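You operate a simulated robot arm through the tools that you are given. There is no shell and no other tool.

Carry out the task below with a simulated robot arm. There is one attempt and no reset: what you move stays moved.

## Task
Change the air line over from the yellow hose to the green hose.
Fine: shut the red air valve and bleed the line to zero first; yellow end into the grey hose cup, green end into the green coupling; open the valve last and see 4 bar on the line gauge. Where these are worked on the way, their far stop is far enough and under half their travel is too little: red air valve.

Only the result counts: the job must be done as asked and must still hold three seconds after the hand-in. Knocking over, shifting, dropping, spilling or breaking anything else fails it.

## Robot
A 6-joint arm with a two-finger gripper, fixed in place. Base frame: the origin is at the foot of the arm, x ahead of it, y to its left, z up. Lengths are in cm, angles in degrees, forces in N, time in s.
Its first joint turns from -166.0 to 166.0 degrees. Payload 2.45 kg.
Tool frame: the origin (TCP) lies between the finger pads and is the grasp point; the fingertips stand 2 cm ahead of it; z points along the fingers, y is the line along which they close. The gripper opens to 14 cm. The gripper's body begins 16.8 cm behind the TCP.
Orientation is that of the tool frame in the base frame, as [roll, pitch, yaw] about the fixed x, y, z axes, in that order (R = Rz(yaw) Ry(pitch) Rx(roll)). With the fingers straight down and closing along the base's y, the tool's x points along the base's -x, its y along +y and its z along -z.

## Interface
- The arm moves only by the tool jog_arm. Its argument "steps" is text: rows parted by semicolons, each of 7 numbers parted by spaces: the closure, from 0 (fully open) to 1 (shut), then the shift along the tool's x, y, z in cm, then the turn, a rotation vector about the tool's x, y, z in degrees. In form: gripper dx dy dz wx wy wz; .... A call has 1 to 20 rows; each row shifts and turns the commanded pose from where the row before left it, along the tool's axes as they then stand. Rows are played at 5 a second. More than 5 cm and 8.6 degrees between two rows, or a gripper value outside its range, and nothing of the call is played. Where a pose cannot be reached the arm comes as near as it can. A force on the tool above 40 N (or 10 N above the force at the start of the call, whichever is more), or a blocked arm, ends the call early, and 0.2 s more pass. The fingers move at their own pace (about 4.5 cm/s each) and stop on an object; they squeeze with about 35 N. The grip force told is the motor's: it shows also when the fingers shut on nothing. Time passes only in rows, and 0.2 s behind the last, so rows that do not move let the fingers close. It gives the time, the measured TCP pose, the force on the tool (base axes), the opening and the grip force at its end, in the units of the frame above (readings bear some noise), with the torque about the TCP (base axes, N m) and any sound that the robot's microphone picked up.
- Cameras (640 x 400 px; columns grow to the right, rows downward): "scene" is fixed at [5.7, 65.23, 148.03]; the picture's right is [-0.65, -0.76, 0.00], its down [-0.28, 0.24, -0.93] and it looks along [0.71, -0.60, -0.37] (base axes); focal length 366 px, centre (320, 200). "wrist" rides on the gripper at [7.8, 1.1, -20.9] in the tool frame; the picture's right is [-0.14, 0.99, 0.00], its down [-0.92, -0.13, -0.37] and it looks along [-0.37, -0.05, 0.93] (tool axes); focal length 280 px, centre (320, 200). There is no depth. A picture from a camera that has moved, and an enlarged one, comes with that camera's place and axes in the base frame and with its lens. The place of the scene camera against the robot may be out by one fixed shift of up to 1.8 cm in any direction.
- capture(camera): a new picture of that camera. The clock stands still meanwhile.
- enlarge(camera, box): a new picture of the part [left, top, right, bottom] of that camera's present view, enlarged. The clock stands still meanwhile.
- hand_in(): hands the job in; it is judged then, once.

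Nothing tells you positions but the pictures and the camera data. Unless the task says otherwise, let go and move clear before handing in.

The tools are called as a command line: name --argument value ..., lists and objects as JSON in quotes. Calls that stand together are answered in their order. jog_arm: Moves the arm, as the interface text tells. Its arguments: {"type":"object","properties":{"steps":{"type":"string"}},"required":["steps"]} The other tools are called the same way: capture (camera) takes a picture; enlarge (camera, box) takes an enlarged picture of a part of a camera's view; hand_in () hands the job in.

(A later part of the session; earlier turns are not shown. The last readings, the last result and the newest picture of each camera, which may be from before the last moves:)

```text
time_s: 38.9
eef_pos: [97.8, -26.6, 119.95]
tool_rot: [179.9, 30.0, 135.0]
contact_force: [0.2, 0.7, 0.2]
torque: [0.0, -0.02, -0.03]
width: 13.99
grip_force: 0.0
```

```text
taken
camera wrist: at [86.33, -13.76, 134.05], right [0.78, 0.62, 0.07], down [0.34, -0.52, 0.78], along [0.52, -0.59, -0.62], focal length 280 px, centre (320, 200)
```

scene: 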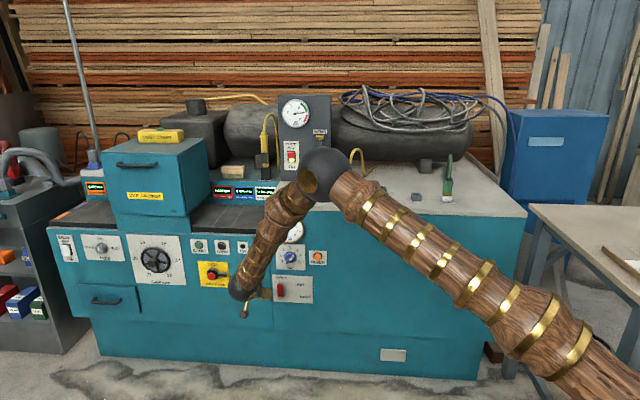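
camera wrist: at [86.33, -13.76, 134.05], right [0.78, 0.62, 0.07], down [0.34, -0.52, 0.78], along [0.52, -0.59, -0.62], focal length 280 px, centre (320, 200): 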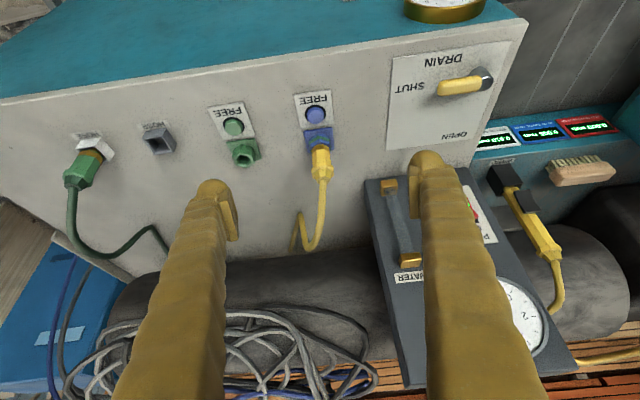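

enlarge --camera "wrist" --box '[200, 80, 360, 180]'

enlarge --camera "wrist" --box '[50, 110, 210, 210]'

enlarge --camera "wrist" --box '[260, 130, 420, 260]'

```text
4.00 times, centred on (280, 130) of wrist
camera zoom: at [86.33, -13.76, 134.05], right [0.78, 0.62, 0.07], down [0.34, -0.52, 0.78], along [0.52, -0.59, -0.62], focal length 1122 px, centre (480, 480)
```

zoom: 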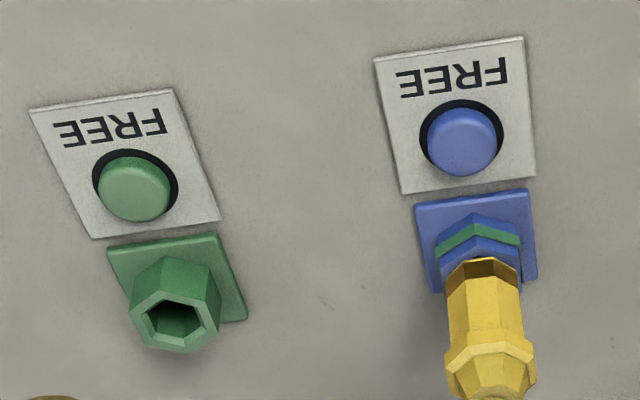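

```text
4.00 times, centred on (130, 160) of wrist
camera zoom: at [86.33, -13.76, 134.05], right [0.78, 0.62, 0.07], down [0.34, -0.52, 0.78], along [0.52, -0.59, -0.62], focal length 1122 px, centre (1080, 360)
```

zoom: 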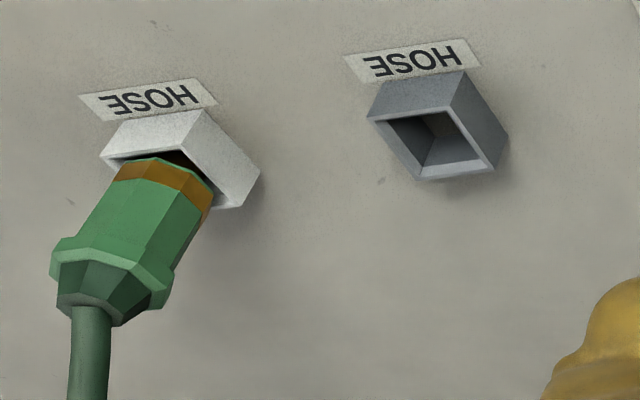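

```text
3.08 times, centred on (340, 195) of wrist
camera zoom: at [86.33, -13.76, 134.05], right [0.78, 0.62, 0.07], down [0.34, -0.52, 0.78], along [0.52, -0.59, -0.62], focal length 863 px, centre (258, 215)
```

zoom: 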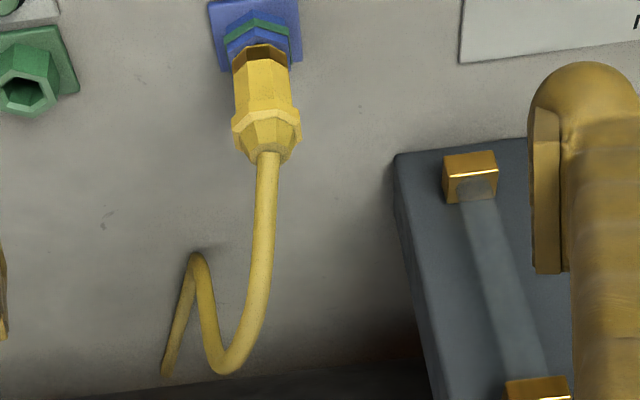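

Triangulated (bench frame E=(x+y)/√2, D=(x−y)/√2): blue coupling E 50.0, D 105.0; blue FREE button E 50.0, D 99.2, Z 92.5; green coupling E 35.5, D 105; grey cup E 22.15, D 99.6, Z 94.2; white cup with green hose E 10.1, D 99.7. I'll zoom in further on the connector and coupling shapes before gripping.

enlarge --camera "wrist" --box '[295, 120, 345, 185]'

enlarge --camera "wrist" --box '[215, 130, 275, 175]'

enlarge --camera "wrist" --box '[55, 130, 125, 200]'

enlarge --camera "scene" --box '[330, 140, 410, 210]'

enlarge --camera "scene" --box '[400, 140, 470, 210]'

```text
6.15 times, centred on (320, 152) of wrist
camera zoom: at [86.33, -13.76, 134.05], right [0.78, 0.62, 0.07], down [0.34, -0.52, 0.78], along [0.52, -0.59, -0.62], focal length 1726 px, centre (320, 492)
```

zoom: 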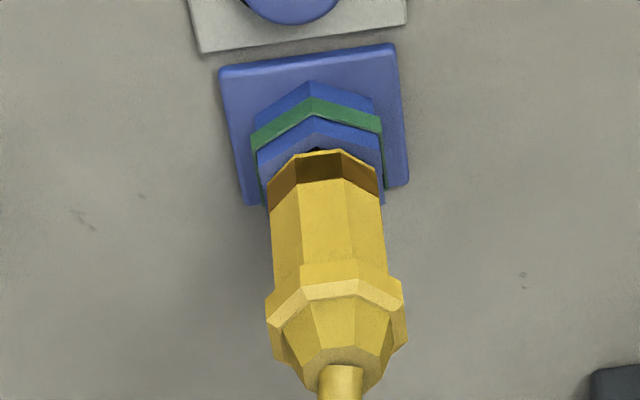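

```text
8.89 times, centred on (245, 152) of wrist
camera zoom: at [86.33, -13.76, 134.05], right [0.78, 0.62, 0.07], down [0.34, -0.52, 0.78], along [0.52, -0.59, -0.62], focal length 2492 px, centre (987, 622)
```

zoom: 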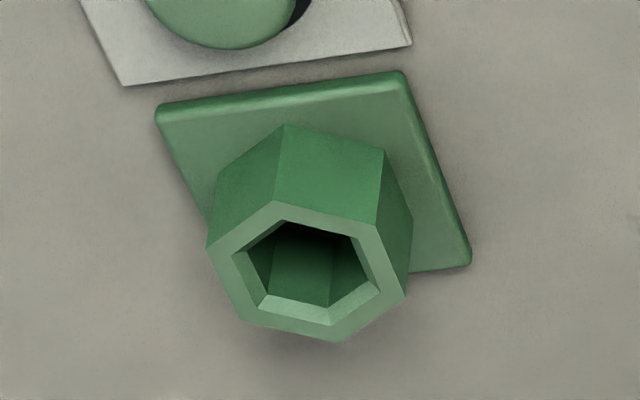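

```text
5.71 times, centred on (90, 165) of wrist
camera zoom: at [86.33, -13.76, 134.05], right [0.78, 0.62, 0.07], down [0.34, -0.52, 0.78], along [0.52, -0.59, -0.62], focal length 1602 px, centre (1634, 400)
```

zoom: 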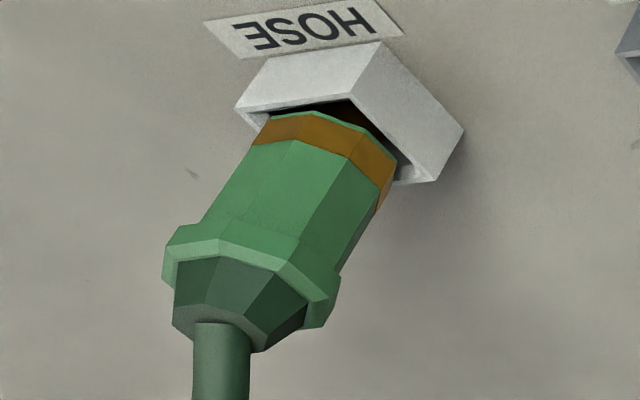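

```text
5.71 times, centred on (370, 175) of scene
camera zoom: at [5.7, 65.23, 148.03], right [-0.65, -0.76, 0.0], down [-0.28, 0.24, -0.93], along [0.71, -0.6, -0.37], focal length 2094 px, centre (34, 343)
```

zoom: 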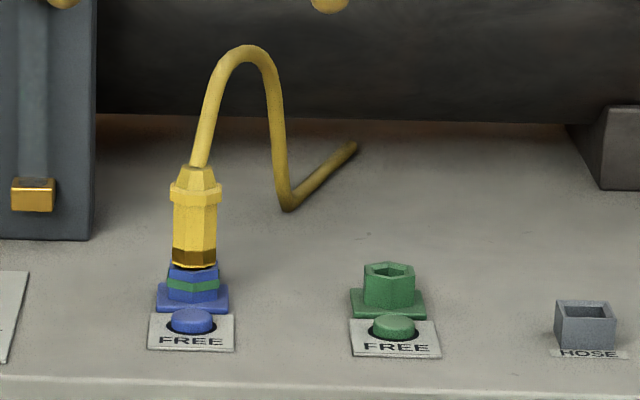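

```text
5.71 times, centred on (435, 175) of scene
camera zoom: at [5.7, 65.23, 148.03], right [-0.65, -0.76, 0.0], down [-0.28, 0.24, -0.93], along [0.71, -0.6, -0.37], focal length 2094 px, centre (-337, 343)
```

zoom: 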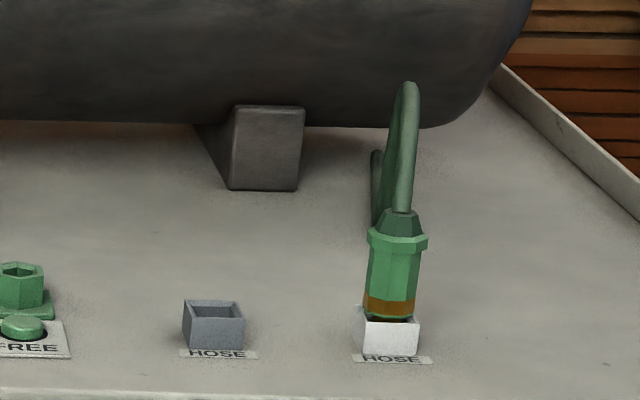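

The connectors are faceted cylinders (body ≈3.3 cm, collar ≈3.9 cm), so their rotation doesn't matter. I'll close the gripper, tilt to 50° and come above the blue FREE button.

jog_arm --steps "1 0 0 0 0 -6.7 0;1 0 0 0 0 -6.7 0;1 0 0 0 0 -6.6 0;1 1.6 -0.07 3.69 0 0 0;1 1.6 -0.07 3.69 0 0 0;1 1.6 -0.07 3.69 0 0 0;1 1.6 -0.07 3.69 0 0 0;1 1.6 -0.07 3.69 0 0 0;1 0 0 0 0 0 0"

capture --camera "wrist"

enlarge --camera "scene" --box '[300, 130, 420, 220]'

```text
time_s: 40.9
eef_pos: [103.9, -33.28, 102.12]
tool_rot: [179.9, 50.0, 134.9]
contact_force: [0.1, -0.5, 0.7]
torque: [0.0, -0.02, 0.02]
width: 0.02
grip_force: 29.5
```

```text
taken
camera wrist: at [89.79, -17.68, 109.33], right [0.76, 0.64, 0.11], down [0.13, -0.31, 0.94], along [0.63, -0.71, -0.32], focal length 280 px, centre (320, 200)
```

wrist: 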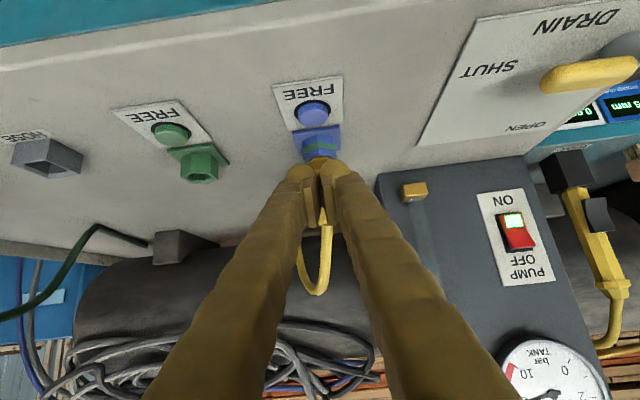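

```text
4.44 times, centred on (360, 175) of scene
camera zoom: at [5.7, 65.23, 148.03], right [-0.65, -0.76, 0.0], down [-0.28, 0.24, -0.93], along [0.71, -0.6, -0.37], focal length 1629 px, centre (142, 311)
```

zoom: 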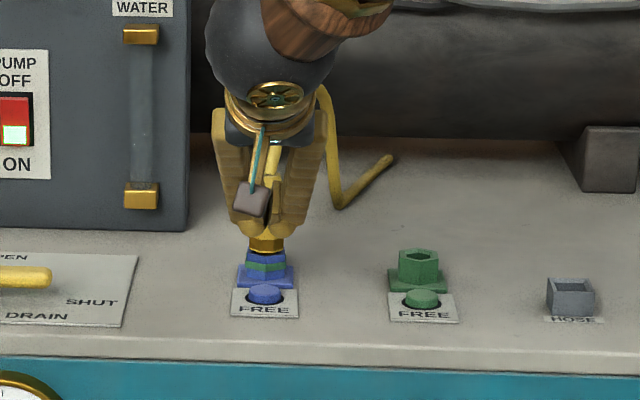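

Lined up over the blue FREE button. I'll descend gently onto it.

jog_arm --steps "1 1.31 0.05 2.41 0 0 0;1 1.31 0.05 2.41 0 0 0;1 0.383 0 0.321 0 0 0;1 0.383 0 0.321 0 0 0;1 0.383 0 0.321 0 0 0;1 0.383 0 0.321 0 0 0;1 0 0 0 0 0 0"

capture --camera "wrist"

enlarge --camera "scene" --box '[300, 130, 420, 220]'

```text
time_s: 42.5
eef_pos: [105.54, -34.64, 95.13]
tool_rot: [-179.9, 50.2, 134.9]
contact_force: [1.6, 0.1, 10.5]
torque: [-0.01, -0.03, 0.03]
width: 0.58
grip_force: 29.3
heard: click
```

```text
taken
camera wrist: at [91.35, -19.1, 102.35], right [0.76, 0.64, 0.11], down [0.13, -0.31, 0.94], along [0.63, -0.71, -0.31], focal length 280 px, centre (320, 200)
```

wrist: 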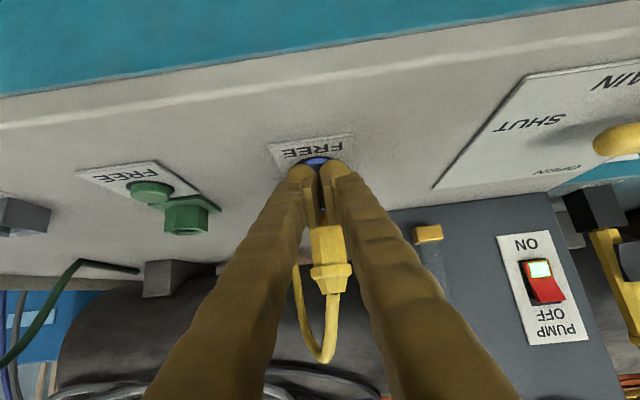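

```text
4.44 times, centred on (360, 175) of scene
camera zoom: at [5.7, 65.23, 148.03], right [-0.65, -0.76, 0.0], down [-0.28, 0.24, -0.93], along [0.71, -0.6, -0.37], focal length 1629 px, centre (142, 311)
```

zoom: 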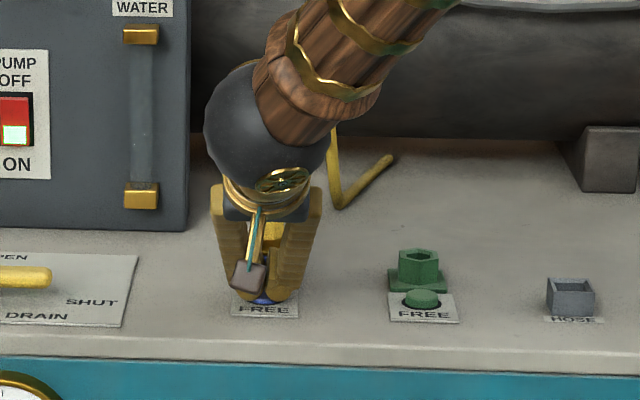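

Click heard — blue coupling released. I'll lift off, back away, open partway and set up in front of the yellow connector.

jog_arm --steps "1 -3.06 0 -2.57 0 0 0;1 2.26 0 -2.02 0 0 0;1 2.26 0 -2.02 0 0 0;0.4 2.26 0 -2.02 0 0 0;0.4 0 0 0 0 -5 0;0.4 0 0 0 0 0 0;0.4 0 0 0 0 0 0;0.4 0 0 0 0 0 0"

capture --camera "wrist"

enlarge --camera "scene" --box '[260, 130, 420, 250]'

```text
time_s: 44.3
eef_pos: [99.1, -28.28, 97.66]
tool_rot: [180.0, 55.1, 135.0]
contact_force: [-0.4, 0.2, -0.2]
torque: [0.0, -0.01, 0.0]
width: 8.41
grip_force: 0.1
```

```text
taken
camera wrist: at [84.5, -12.27, 103.08], right [0.76, 0.64, 0.11], down [0.07, -0.25, 0.97], along [0.65, -0.72, -0.23], focal length 280 px, centre (320, 200)
```

wrist: 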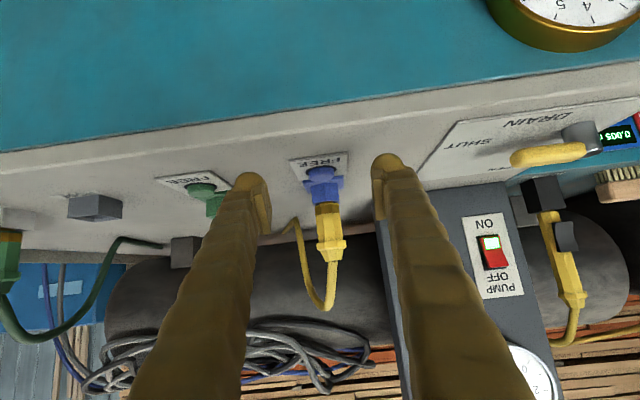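

```text
3.33 times, centred on (340, 190) of scene
camera zoom: at [5.7, 65.23, 148.03], right [-0.65, -0.76, 0.0], down [-0.28, 0.24, -0.93], along [0.71, -0.6, -0.37], focal length 1222 px, centre (253, 233)
```

zoom: 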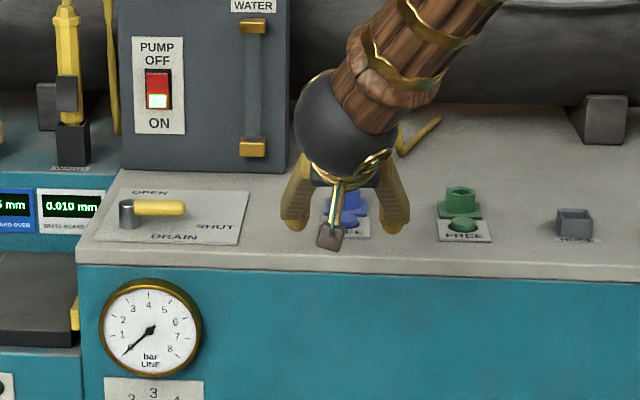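

enlarge --camera "wrist" --box '[270, 145, 390, 270]'

```text
3.20 times, centred on (330, 208) of wrist
camera zoom: at [84.5, -12.27, 103.08], right [0.76, 0.64, 0.11], down [0.07, -0.25, 0.97], along [0.65, -0.72, -0.23], focal length 897 px, centre (288, 176)
```

zoom: 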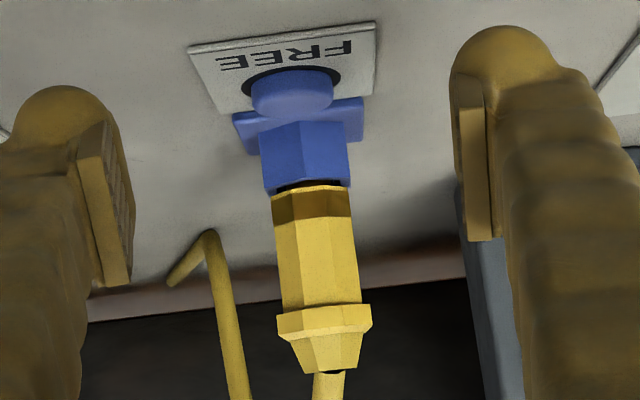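

After the click the coupling's green lock band disappeared, so it is released. The connector body spans Z≈95–100 at E 50.0. I'll tilt a bit flatter (62°) and slide the open fingers around it.

jog_arm --steps "0.4 0 0 0 0 -7 0;0.4 -1.67 -0.02 3.34 0 0 0;0.4 -1.67 -0.02 3.34 0 0 0;0.4 -1.67 -0.02 3.34 0 0 0;0.4 -1.67 -0.02 3.34 0 0 0;0.4 0 0 0 0 0 0"

capture --camera "wrist"

enlarge --camera "scene" --box '[300, 130, 420, 220]'

```text
time_s: 45.7
eef_pos: [109.5, -38.9, 97.43]
tool_rot: [179.9, 62.2, 135.0]
contact_force: [0.7, 0.0, 0.1]
torque: [-0.02, 0.0, 0.01]
width: 8.39
grip_force: 0.0
```

```text
taken
camera wrist: at [94.66, -22.6, 100.1], right [0.75, 0.66, 0.12], down [-0.02, -0.16, 0.99], along [0.67, -0.74, -0.11], focal length 280 px, centre (320, 200)
```

wrist: 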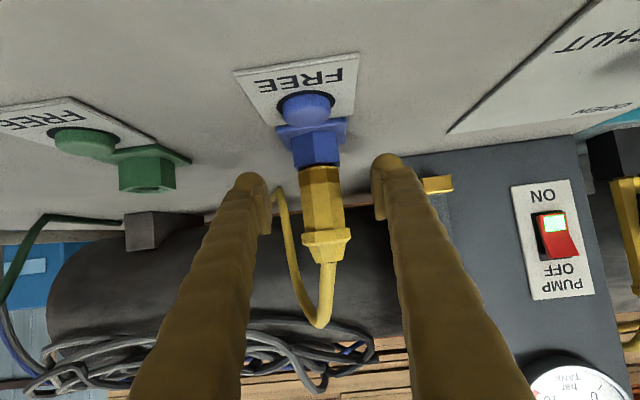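

```text
4.44 times, centred on (360, 175) of scene
camera zoom: at [5.7, 65.23, 148.03], right [-0.65, -0.76, 0.0], down [-0.28, 0.24, -0.93], along [0.71, -0.6, -0.37], focal length 1629 px, centre (142, 311)
```

zoom: 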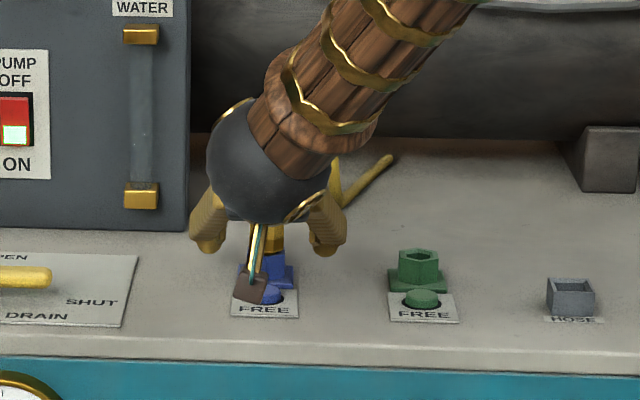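

The fingers straddle the connector body. Closing now.

jog_arm --steps "1 0 0 0 0 0 0;1 0 0 0 0 0 0;1 0 0 0 0 0 0;1 0 0 0 0 0 0;1 0 0 0 0 0 0;1 0 0 0 0 0 0"

enlarge --camera "wrist" --box '[240, 60, 400, 280]'

```text
time_s: 47.1
eef_pos: [109.51, -38.9, 97.25]
tool_rot: [-179.9, 62.1, 135.0]
contact_force: [1.1, 0.7, 0.6]
torque: [-0.04, -0.03, 0.0]
width: 3.1
grip_force: 34.6
```

```text
1.82 times, centred on (320, 170) of wrist
camera zoom: at [94.63, -22.58, 100.1], right [0.75, 0.66, 0.12], down [-0.02, -0.16, 0.99], along [0.67, -0.74, -0.11], focal length 510 px, centre (320, 254)
```

zoom: 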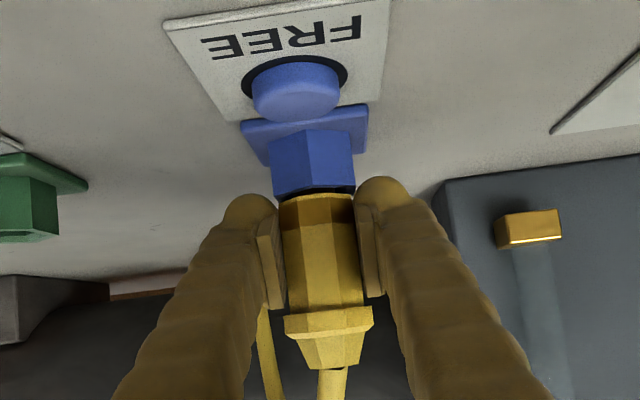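

Solid grip on the body (3.1 cm, 34.6 N). Pulling straight up slowly.

jog_arm --steps "1 -0.442 0 -0.234 0 0 0;1 -0.442 0 -0.234 0 0 0;1 -0.884 0 -0.468 0 0 0;1 -0.884 0 -0.468 0 0 0;1 0 0 0 0 0 0"

enlarge --camera "wrist" --box '[240, 60, 400, 280]'

enlarge --camera "scene" --box '[300, 130, 420, 220]'

```text
time_s: 48.3
eef_pos: [109.65, -38.91, 100.25]
tool_rot: [-180.0, 62.2, 135.0]
contact_force: [0.0, -1.3, -1.0]
torque: [-0.03, 0.0, 0.04]
width: 3.08
grip_force: 35.4
```

```text
1.82 times, centred on (320, 170) of wrist
camera zoom: at [94.69, -22.54, 103.03], right [0.75, 0.65, 0.12], down [-0.02, -0.16, 0.99], along [0.67, -0.74, -0.11], focal length 510 px, centre (320, 254)
```

zoom: 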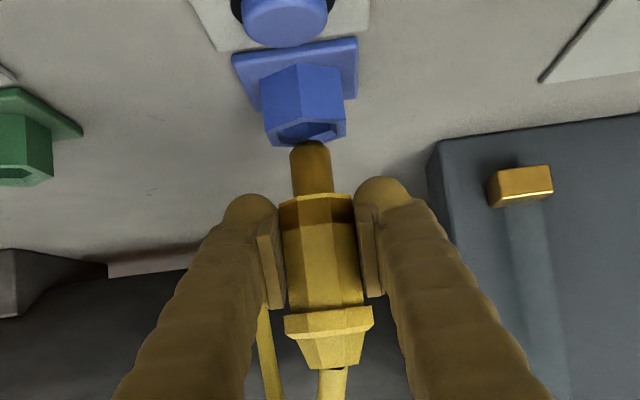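

```text
4.44 times, centred on (360, 175) of scene
camera zoom: at [5.7, 65.23, 148.03], right [-0.65, -0.76, 0.0], down [-0.28, 0.24, -0.93], along [0.71, -0.6, -0.37], focal length 1629 px, centre (142, 311)
```

zoom: 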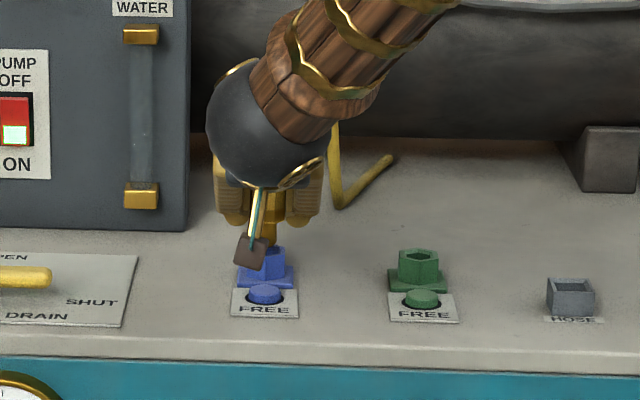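

The yellow end is free, with its plug clear of the coupling. I'll lift to a safe height and carry it above the grey cup.

jog_arm --steps "1 -2.06 0 -1.09 0 0 0;1 -2.06 0 -1.09 0 0 0;1 -2.06 0 -1.09 0 0 0;1 0.281 -3.094 -0.53 0 0 0;1 0.281 -3.094 -0.53 0 0 0;1 0.281 -3.094 -0.53 0 0 0;1 0.281 -3.094 -0.53 0 0 0;1 0.281 -3.094 -0.53 0 0 0;1 0.281 -3.094 -0.53 0 0 0;1 0.281 -3.094 -0.53 0 0 0;1 0.281 -3.094 -0.53 0 0 0;1 0.281 -3.094 -0.53 0 0 0;1 0 0 0 0 0 0"

capture --camera "wrist"

capture --camera "scene"

```text
time_s: 51.1
eef_pos: [86.18, -54.72, 107.27]
tool_rot: [-179.9, 62.1, 135.1]
contact_force: [0.2, 0.5, -0.6]
torque: [0.02, -0.01, 0.02]
width: 3.07
grip_force: 35.0
```

```text
taken
camera wrist: at [71.25, -38.42, 110.09], right [0.75, 0.66, 0.12], down [-0.02, -0.16, 0.99], along [0.67, -0.74, -0.11], focal length 280 px, centre (320, 200)
```

wrist: 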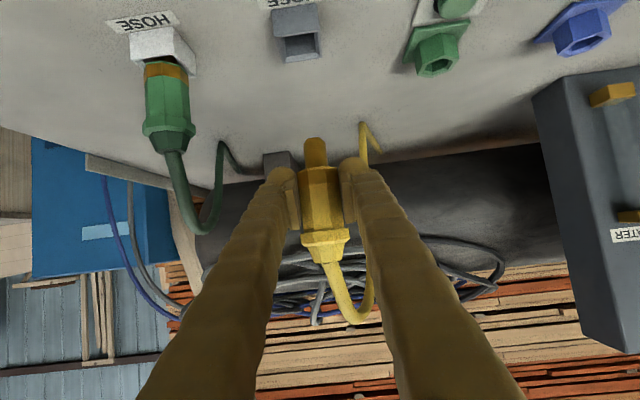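

```text
taken
```

scene: 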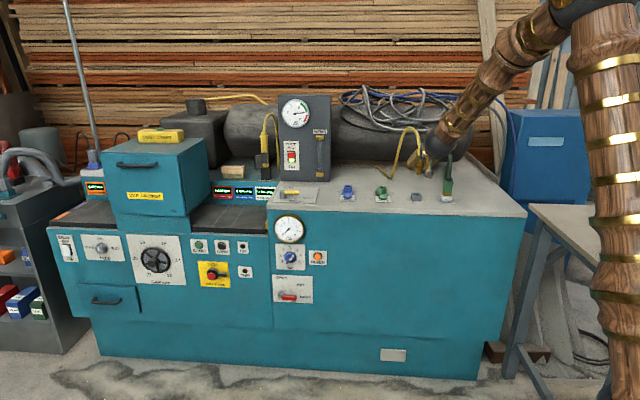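

enlarge --camera "wrist" --box '[250, 0, 390, 87]'

enlarge --camera "wrist" --box '[100, 0, 240, 170]'

enlarge --camera "scene" --box '[380, 120, 470, 210]'

```text
4.57 times, centred on (320, 44) of wrist
camera zoom: at [71.25, -38.42, 110.09], right [0.75, 0.66, 0.12], down [-0.02, -0.16, 0.99], along [0.67, -0.74, -0.11], focal length 1282 px, centre (320, 915)
```

zoom: 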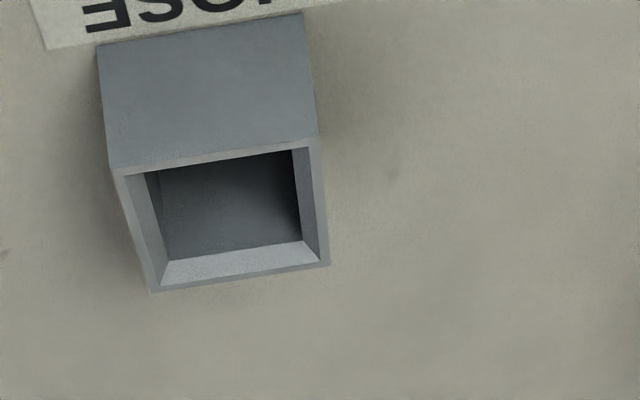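

```text
2.35 times, centred on (170, 85) of wrist
camera zoom: at [71.25, -38.42, 110.09], right [0.75, 0.66, 0.12], down [-0.02, -0.16, 0.99], along [0.67, -0.74, -0.11], focal length 660 px, centre (673, 471)
```

zoom: 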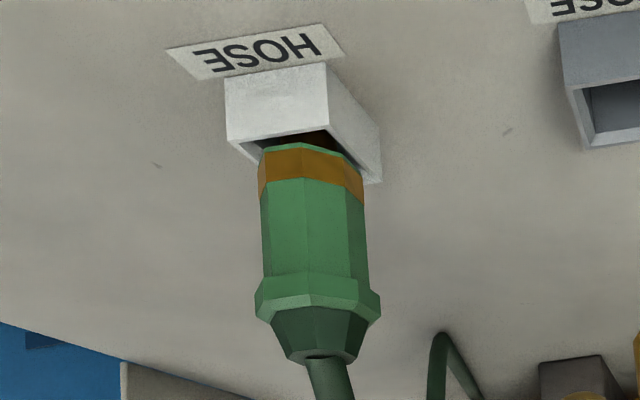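

```text
4.44 times, centred on (425, 165) of scene
camera zoom: at [5.7, 65.23, 148.03], right [-0.65, -0.76, 0.0], down [-0.28, 0.24, -0.93], along [0.71, -0.6, -0.37], focal length 1629 px, centre (-147, 356)
```

zoom: 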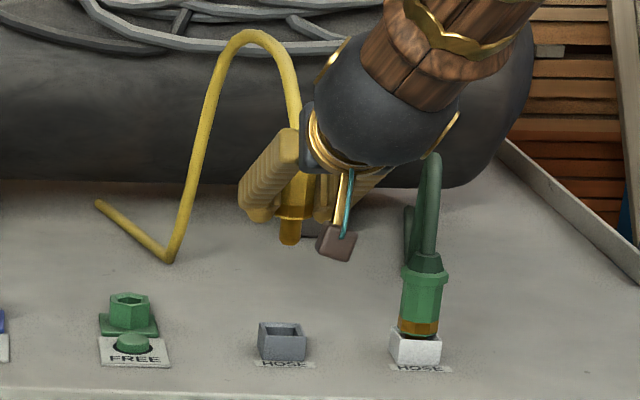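

Over the grey cup now. The rim is about 3.7 cm square near E 22.0, D 99.6–100.2, Z 94. I'll lower until the plug is just above the rim, then check the alignment.

jog_arm --steps "1 2.1 -0.08 1.21 0 0 0;1 2.1 -0.08 1.21 0 0 0;1 2.1 -0.08 1.21 0 0 0;1 0 0 0 0 0 0"

enlarge --camera "wrist" --box '[250, 60, 390, 200]'

enlarge --camera "scene" --box '[390, 150, 460, 210]'

```text
time_s: 52.1
eef_pos: [86.19, -55.05, 100.06]
tool_rot: [179.9, 62.1, 135.0]
contact_force: [0.5, -0.4, -1.7]
torque: [0.02, 0.0, -0.02]
width: 3.06
grip_force: 35.2
```

```text
2.86 times, centred on (320, 130) of wrist
camera zoom: at [71.22, -38.8, 102.75], right [0.75, 0.66, 0.12], down [-0.02, -0.16, 0.99], along [0.67, -0.74, -0.11], focal length 801 px, centre (320, 400)
```

zoom: 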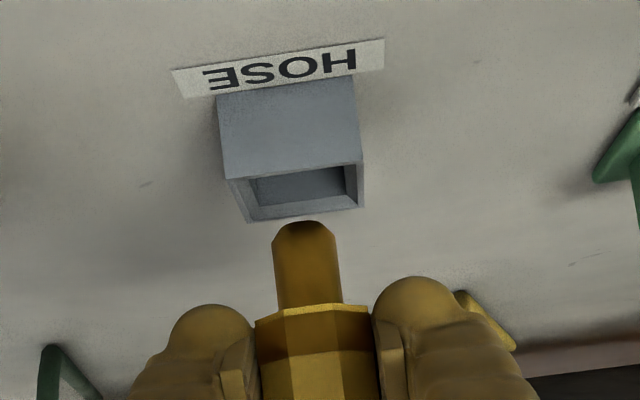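

```text
6.67 times, centred on (425, 180) of scene
camera zoom: at [5.7, 65.23, 148.03], right [-0.65, -0.76, 0.0], down [-0.28, 0.24, -0.93], along [0.71, -0.6, -0.37], focal length 2443 px, centre (-380, 333)
```

zoom: 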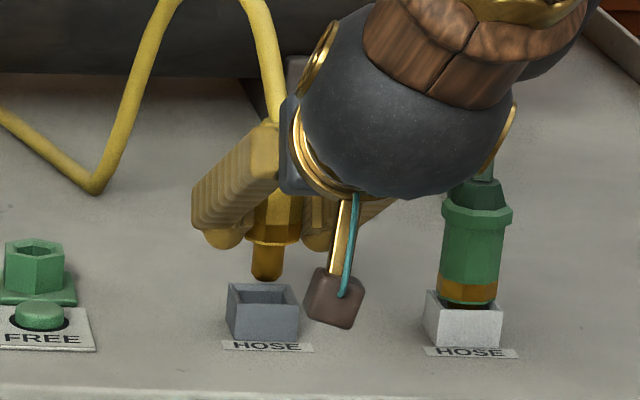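

The cup center comes out at E 21.95, D 99.98, rim Z 94.2, and the plug is aligned to within 1 mm. I'll lower it in.

jog_arm --steps "1 0.442 -0.05 0.234 0 0 0;1 0.442 0 0.234 0 0 0;1 0.442 0 0.234 0 0 0;1 0.442 0 0.234 0 0 0;1 0.442 0 0.234 0 0 0;1 0.442 0 0.234 0 0 0;1 0 0 0 0 0 0"

enlarge --camera "wrist" --box '[250, 60, 390, 200]'

enlarge --camera "scene" --box '[390, 150, 460, 210]'

```text
time_s: 53.7
eef_pos: [86.01, -55.07, 97.07]
tool_rot: [-179.9, 62.2, 135.0]
contact_force: [0.3, -0.6, -2.0]
torque: [0.01, 0.04, -0.03]
width: 3.1
grip_force: 35.2
```

```text
2.86 times, centred on (320, 130) of wrist
camera zoom: at [71.14, -38.78, 99.77], right [0.75, 0.65, 0.12], down [-0.02, -0.16, 0.99], along [0.67, -0.74, -0.11], focal length 801 px, centre (320, 400)
```

zoom: 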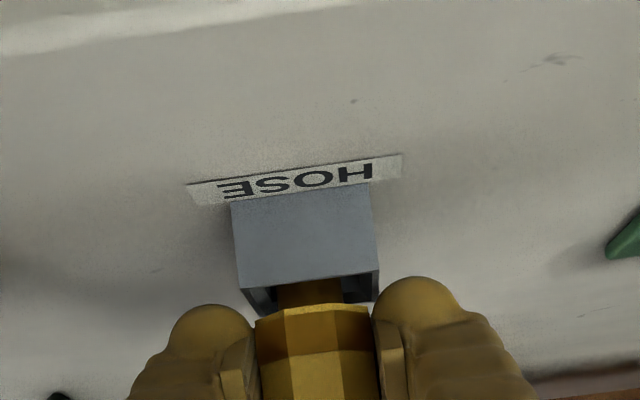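

```text
6.67 times, centred on (425, 180) of scene
camera zoom: at [5.7, 65.23, 148.03], right [-0.65, -0.76, 0.0], down [-0.28, 0.24, -0.93], along [0.71, -0.6, -0.37], focal length 2443 px, centre (-380, 333)
```

zoom: 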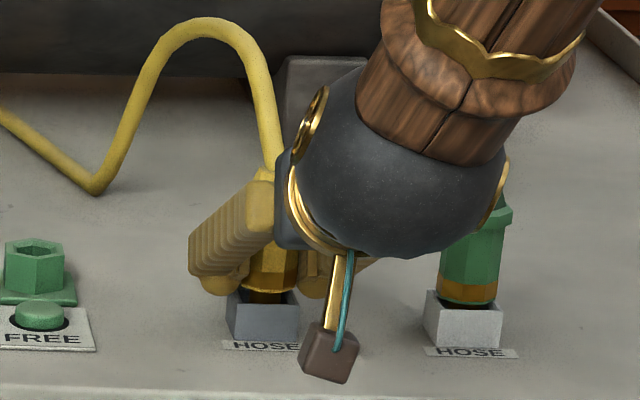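

The plug is inside the cup. I'll lower the last few millimetres until it seats.

jog_arm --steps "1 0.177 0 0.094 0 0 0;1 0.177 0 0.094 0 0 0;1 0.177 0 0.094 0 0 0;1 0 0 0 0 0 0"

enlarge --camera "wrist" --box '[250, 100, 390, 240]'

enlarge --camera "scene" --box '[390, 150, 460, 210]'

```text
time_s: 54.7
eef_pos: [85.99, -55.15, 96.65]
tool_rot: [-180.0, 62.5, 135.1]
contact_force: [-1.1, 0.1, 29.4]
torque: [-0.14, -0.1, 0.02]
width: 3.08
grip_force: 35.5
```

```text
2.86 times, centred on (320, 170) of wrist
camera zoom: at [71.17, -38.8, 99.35], right [0.75, 0.66, 0.12], down [-0.02, -0.16, 0.99], along [0.67, -0.74, -0.11], focal length 801 px, centre (320, 286)
```

zoom: 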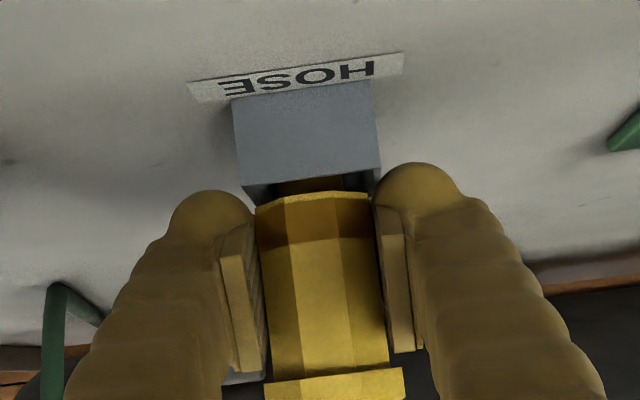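

```text
6.67 times, centred on (425, 180) of scene
camera zoom: at [5.7, 65.23, 148.03], right [-0.65, -0.76, 0.0], down [-0.28, 0.24, -0.93], along [0.71, -0.6, -0.37], focal length 2443 px, centre (-380, 333)
```

zoom: 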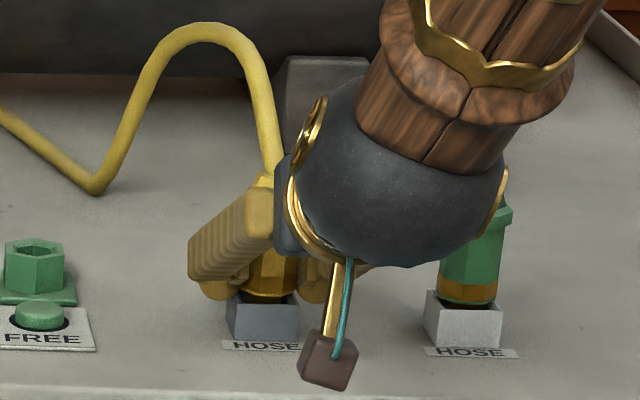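

It's bottomed at about 29 N. I'll ease the pressure off and open the fingers.

jog_arm --steps "1 -0.22 0 -0.117 0 0 0;1 0 0 0 0 0 0;0.75 0 0 0 0 0 0;0.55 0 0 0 0 0 0;0.4 0 0 0 0 0 0;0.4 0 0 0 0 0 0;0.4 0 0 0 0 0 0"

capture --camera "wrist"

enlarge --camera "scene" --box '[390, 150, 460, 210]'

```text
time_s: 56.3
eef_pos: [85.89, -55.03, 96.72]
tool_rot: [180.0, 62.1, 135.0]
contact_force: [-0.5, 0.7, -0.5]
torque: [0.0, 0.02, 0.02]
width: 8.4
grip_force: 0.0
```

```text
taken
camera wrist: at [71.13, -38.78, 99.42], right [0.75, 0.65, 0.12], down [-0.02, -0.16, 0.99], along [0.67, -0.74, -0.11], focal length 280 px, centre (320, 200)
```

wrist: 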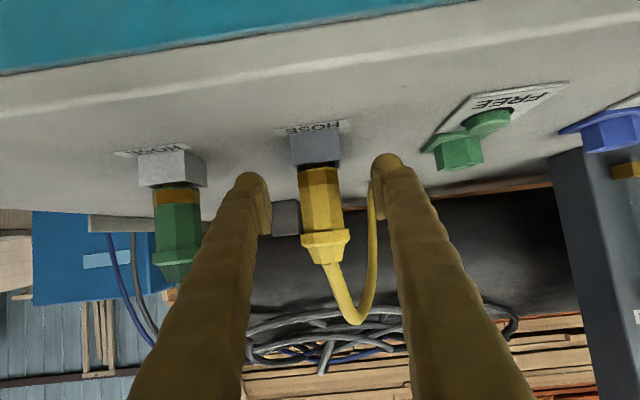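

```text
6.67 times, centred on (425, 180) of scene
camera zoom: at [5.7, 65.23, 148.03], right [-0.65, -0.76, 0.0], down [-0.28, 0.24, -0.93], along [0.71, -0.6, -0.37], focal length 2443 px, centre (-380, 333)
```

zoom: 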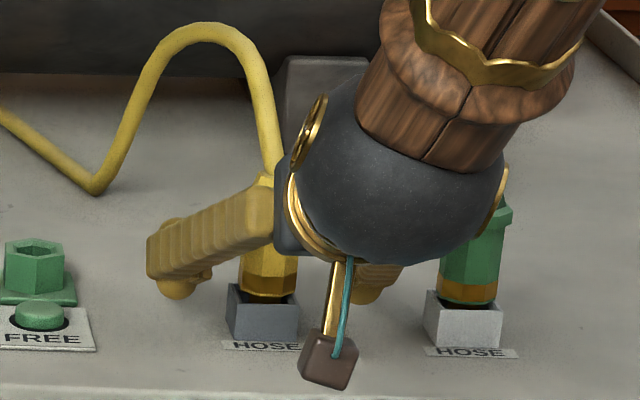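

Yellow end is standing in the grey cup. I'll retreat straight back, shift right toward the green hose and turn the tool 15° to keep the wrist within its limits.

jog_arm --steps "0.4 1.64 0 -3.1 0 0 0;0.4 1.64 0 -3.1 0 0 0;0.4 1.64 0 -3.1 0 0 0;0.4 1.64 0 -3.1 0 0 0;0.4 -2.06 -2.67 -1.09 0 0 0;0.4 -2.06 -2.67 -1.09 0 0 0;0.4 -2.06 -2.67 -1.09 0 0 0;0.4 0 0 0 6.63 0 3.51;0.4 0 0 0 6.63 0 3.51;0.4 0 0 0 0 0 0"

capture --camera "wrist"

capture --camera "scene"

```text
time_s: 58.5
eef_pos: [70.49, -50.73, 103.71]
tool_rot: [180.0, 62.2, 120.0]
contact_force: [-0.5, -0.1, -0.4]
torque: [0.0, 0.0, 0.0]
width: 8.39
grip_force: 0.2
```

```text
taken
camera wrist: at [60.3, -31.2, 106.4], right [0.89, 0.44, 0.12], down [-0.06, -0.15, 0.99], along [0.45, -0.89, -0.11], focal length 280 px, centre (320, 200)
```

wrist: 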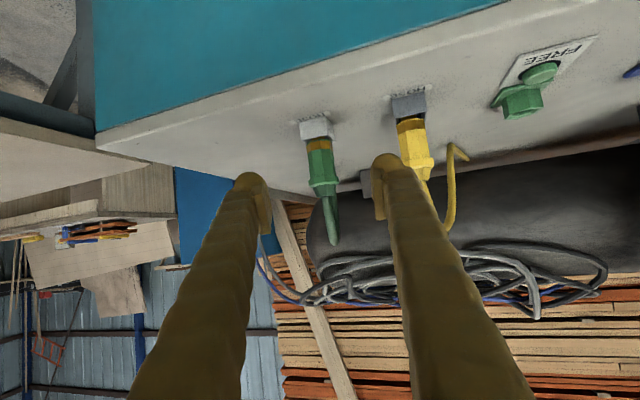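

```text
taken
```

scene: 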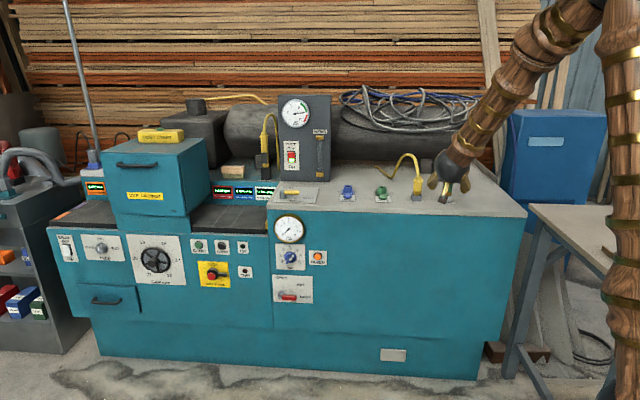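

enlarge --camera "wrist" --box '[280, 100, 460, 250]'

enlarge --camera "scene" --box '[390, 130, 480, 210]'

```text
2.67 times, centred on (370, 175) of wrist
camera zoom: at [60.3, -31.2, 106.4], right [0.89, 0.44, 0.12], down [-0.06, -0.15, 0.99], along [0.45, -0.89, -0.11], focal length 748 px, centre (187, 267)
```

zoom: 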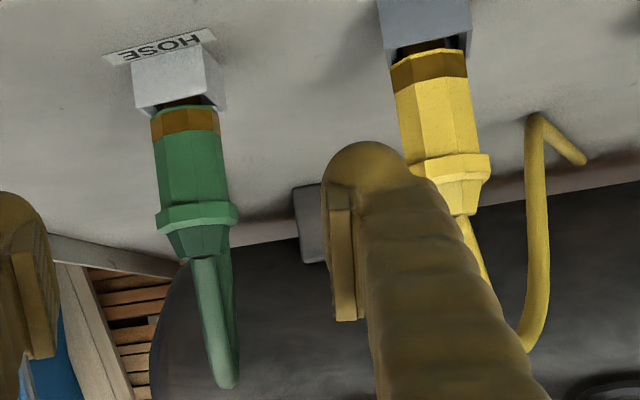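

```text
5.00 times, centred on (435, 170) of scene
camera zoom: at [5.7, 65.23, 148.03], right [-0.65, -0.76, 0.0], down [-0.28, 0.24, -0.93], along [0.71, -0.6, -0.37], focal length 1832 px, centre (-255, 350)
```

zoom: 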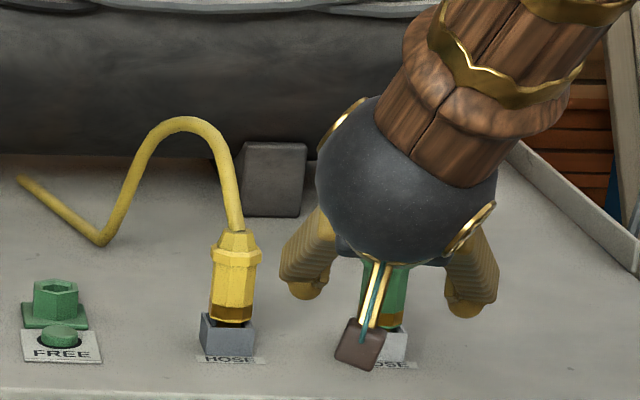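

Green connector axis is at E≈10.0, D≈100.0, with its body at Z 94.6–99.6. I'll lower in front and slide the fingers around it.

jog_arm --steps "0.4 3.01 -0.08 1.75 0 0 0;0.4 3.01 -0.08 1.75 0 0 0;0.4 -1.69 0 3.205 0 0 0;0.4 -1.69 0 3.205 0 0 0;0.4 -1.69 0 3.205 0 0 0;0.4 -1.69 0 3.205 0 0 0;0.4 0 0 0 0 0 0"

capture --camera "wrist"

enlarge --camera "scene" --box '[390, 130, 480, 210]'

```text
time_s: 60.1
eef_pos: [77.76, -63.76, 96.68]
tool_rot: [179.9, 62.1, 120.0]
contact_force: [0.5, 0.4, 0.0]
torque: [0.0, -0.05, -0.01]
width: 8.41
grip_force: 0.0
```

```text
taken
camera wrist: at [67.6, -44.12, 99.48], right [0.89, 0.44, 0.12], down [-0.06, -0.15, 0.99], along [0.45, -0.88, -0.11], focal length 280 px, centre (320, 200)
```

wrist: 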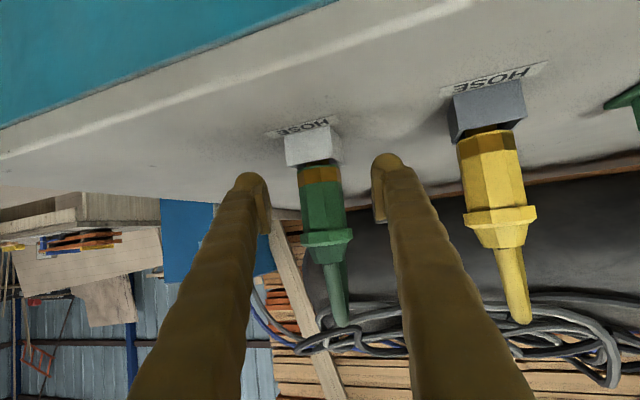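

```text
5.00 times, centred on (435, 170) of scene
camera zoom: at [5.7, 65.23, 148.03], right [-0.65, -0.76, 0.0], down [-0.28, 0.24, -0.93], along [0.71, -0.6, -0.37], focal length 1832 px, centre (-255, 350)
```

zoom: 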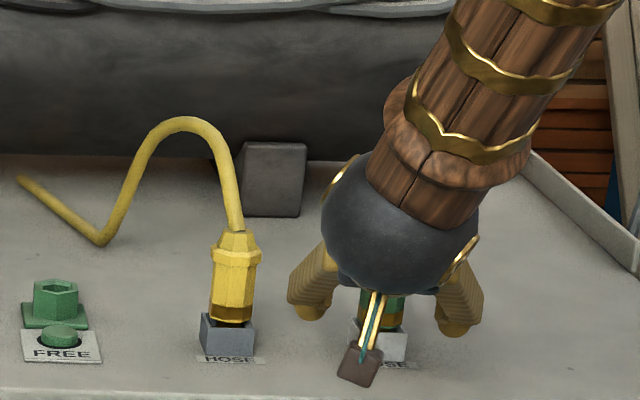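

The fingers straddle the green connector, centred. Closing.

jog_arm --steps "1 0 0 0 0 0 0;1 0 0 0 0 0 0;1 0 0 0 0 0 0;1 0 0 0 0 0 0;1 0 0 0 0 0 0;1 0 0 0 0 0 0"

enlarge --camera "wrist" --box '[240, 90, 400, 280]'

```text
time_s: 61.5
eef_pos: [77.73, -63.72, 96.79]
tool_rot: [-180.0, 62.1, 120.1]
contact_force: [0.5, 0.2, 0.3]
torque: [0.03, -0.01, -0.02]
width: 3.12
grip_force: 35.1
```

```text
2.11 times, centred on (320, 185) of wrist
camera zoom: at [67.59, -44.09, 99.47], right [0.89, 0.44, 0.12], down [-0.06, -0.15, 0.99], along [0.45, -0.88, -0.11], focal length 590 px, centre (320, 232)
```

zoom: 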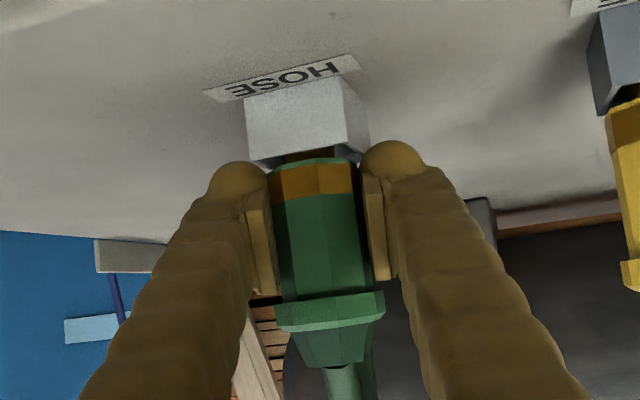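

Firm grip on the green connector (3.12 cm). Lifting it out of the white cup.

jog_arm --steps "1 -0.884 0 -0.468 0 0 0;1 -0.884 0 -0.468 0 0 0;1 -1.768 0 -0.936 0 0 0;1 -1.768 0 -0.936 0 0 0;1 0 0 0 0 0 0"

capture --camera "wrist"

enlarge --camera "scene" --box '[380, 110, 480, 210]'

```text
time_s: 62.7
eef_pos: [77.86, -63.72, 102.82]
tool_rot: [-180.0, 62.2, 120.1]
contact_force: [-1.3, -0.6, -0.8]
torque: [-0.02, 0.02, 0.0]
width: 3.12
grip_force: 35.2
```

```text
taken
camera wrist: at [67.63, -44.1, 105.44], right [0.89, 0.44, 0.12], down [-0.06, -0.15, 0.99], along [0.45, -0.88, -0.11], focal length 280 px, centre (320, 200)
```

wrist: 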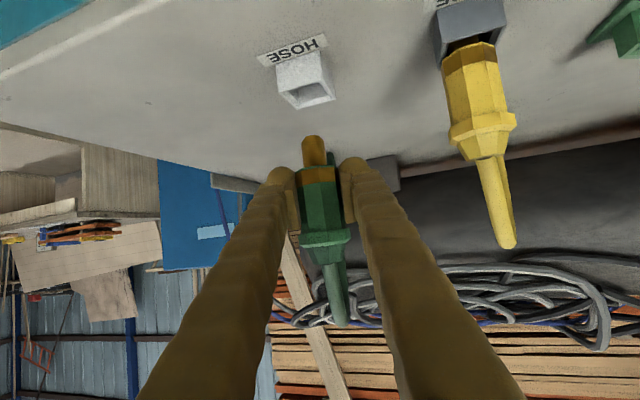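

```text
4.00 times, centred on (430, 160) of scene
camera zoom: at [5.7, 65.23, 148.03], right [-0.65, -0.76, 0.0], down [-0.28, 0.24, -0.93], along [0.71, -0.6, -0.37], focal length 1466 px, centre (-120, 360)
```

zoom: 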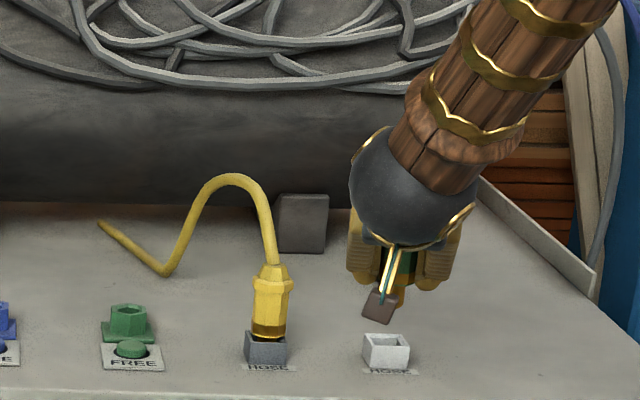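

The green end is out of the white cup. I'll carry it up and in front of the yellow hose, then over toward the green coupling.

jog_arm --steps "1 -2.06 1.08 -3.19 0 0 0;1 -2.06 1.08 -3.19 0 0 0;1 -2.06 1.08 -3.19 0 0 0;1 -2.06 1.08 -3.19 0 0 0;1 0.2 3.92 -0.38 0 0 0;1 0.2 3.92 -0.38 0 0 0;1 0.2 3.92 -0.38 0 0 0;1 0.2 3.92 -0.38 0 0 0;1 0.2 3.92 -0.38 0 0 0;1 0 0 0 0 0 0"

capture --camera "wrist"

capture --camera "scene"

```text
time_s: 64.9
eef_pos: [93.65, -43.46, 116.04]
tool_rot: [180.0, 62.2, 119.9]
contact_force: [-0.4, 0.9, -2.1]
torque: [-0.03, 0.01, 0.03]
width: 3.11
grip_force: 35.1
```

```text
taken
camera wrist: at [83.58, -23.83, 118.7], right [0.89, 0.44, 0.12], down [-0.06, -0.15, 0.99], along [0.45, -0.88, -0.11], focal length 280 px, centre (320, 200)
```

wrist: 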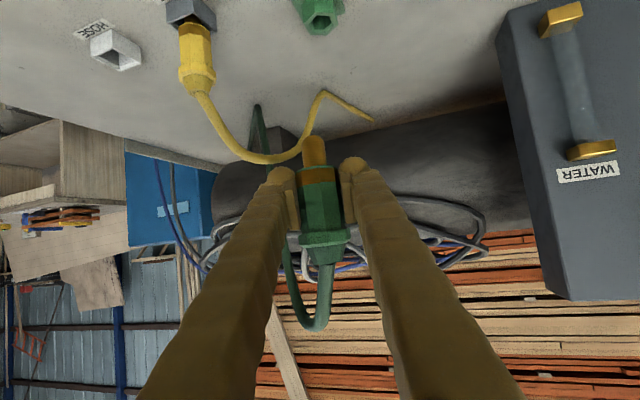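

```text
taken
```

scene: 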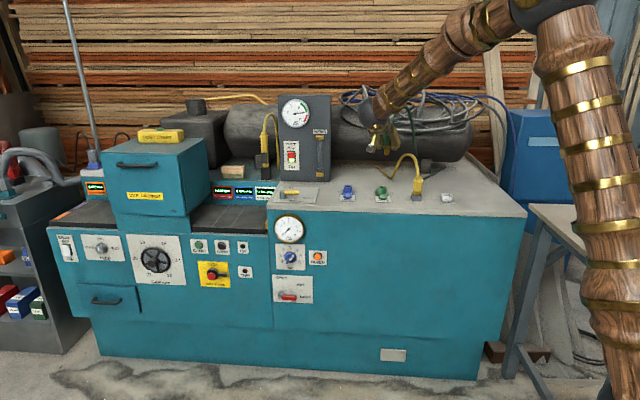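

jog_arm --steps "1 1.45 0.52 2.96 0 0 0;1 1.45 0.52 2.96 0 0 0;1 1.45 0.52 2.96 0 0 0;1 0 0 0 0 0 0"

capture --camera "wrist"

enlarge --camera "wrist" --box '[270, 0, 380, 150]'

enlarge --camera "scene" --box '[340, 110, 460, 210]'

```text
time_s: 65.9
eef_pos: [98.12, -47.79, 107.93]
tool_rot: [180.0, 62.1, 120.0]
contact_force: [0.7, -0.2, -1.0]
torque: [0.0, 0.0, 0.01]
width: 3.15
grip_force: 35.0
```

```text
taken
camera wrist: at [87.84, -28.13, 110.7], right [0.89, 0.44, 0.12], down [-0.06, -0.15, 0.99], along [0.45, -0.88, -0.11], focal length 280 px, centre (320, 200)
```

wrist: 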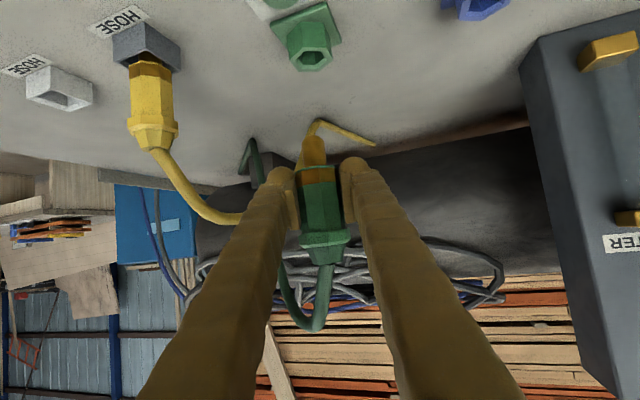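

```text
2.67 times, centred on (325, 75) of wrist
camera zoom: at [87.84, -28.13, 110.7], right [0.89, 0.44, 0.12], down [-0.06, -0.15, 0.99], along [0.45, -0.88, -0.11], focal length 748 px, centre (307, 533)
```

zoom: 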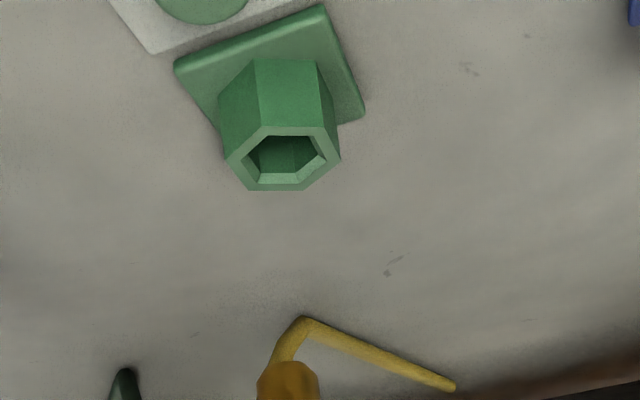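

```text
4.00 times, centred on (400, 160) of scene
camera zoom: at [5.7, 65.23, 148.03], right [-0.65, -0.76, 0.0], down [-0.28, 0.24, -0.93], along [0.71, -0.6, -0.37], focal length 1466 px, centre (0, 360)
```

zoom: 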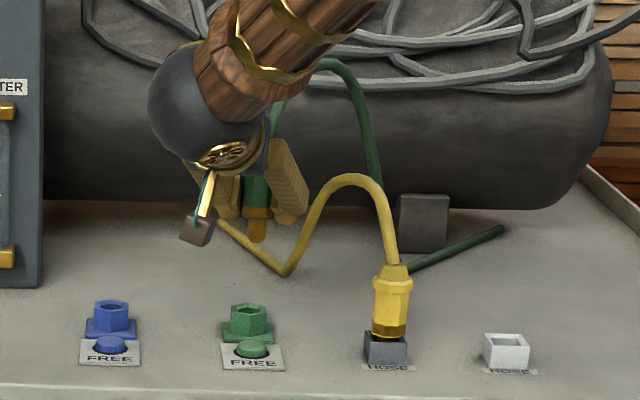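

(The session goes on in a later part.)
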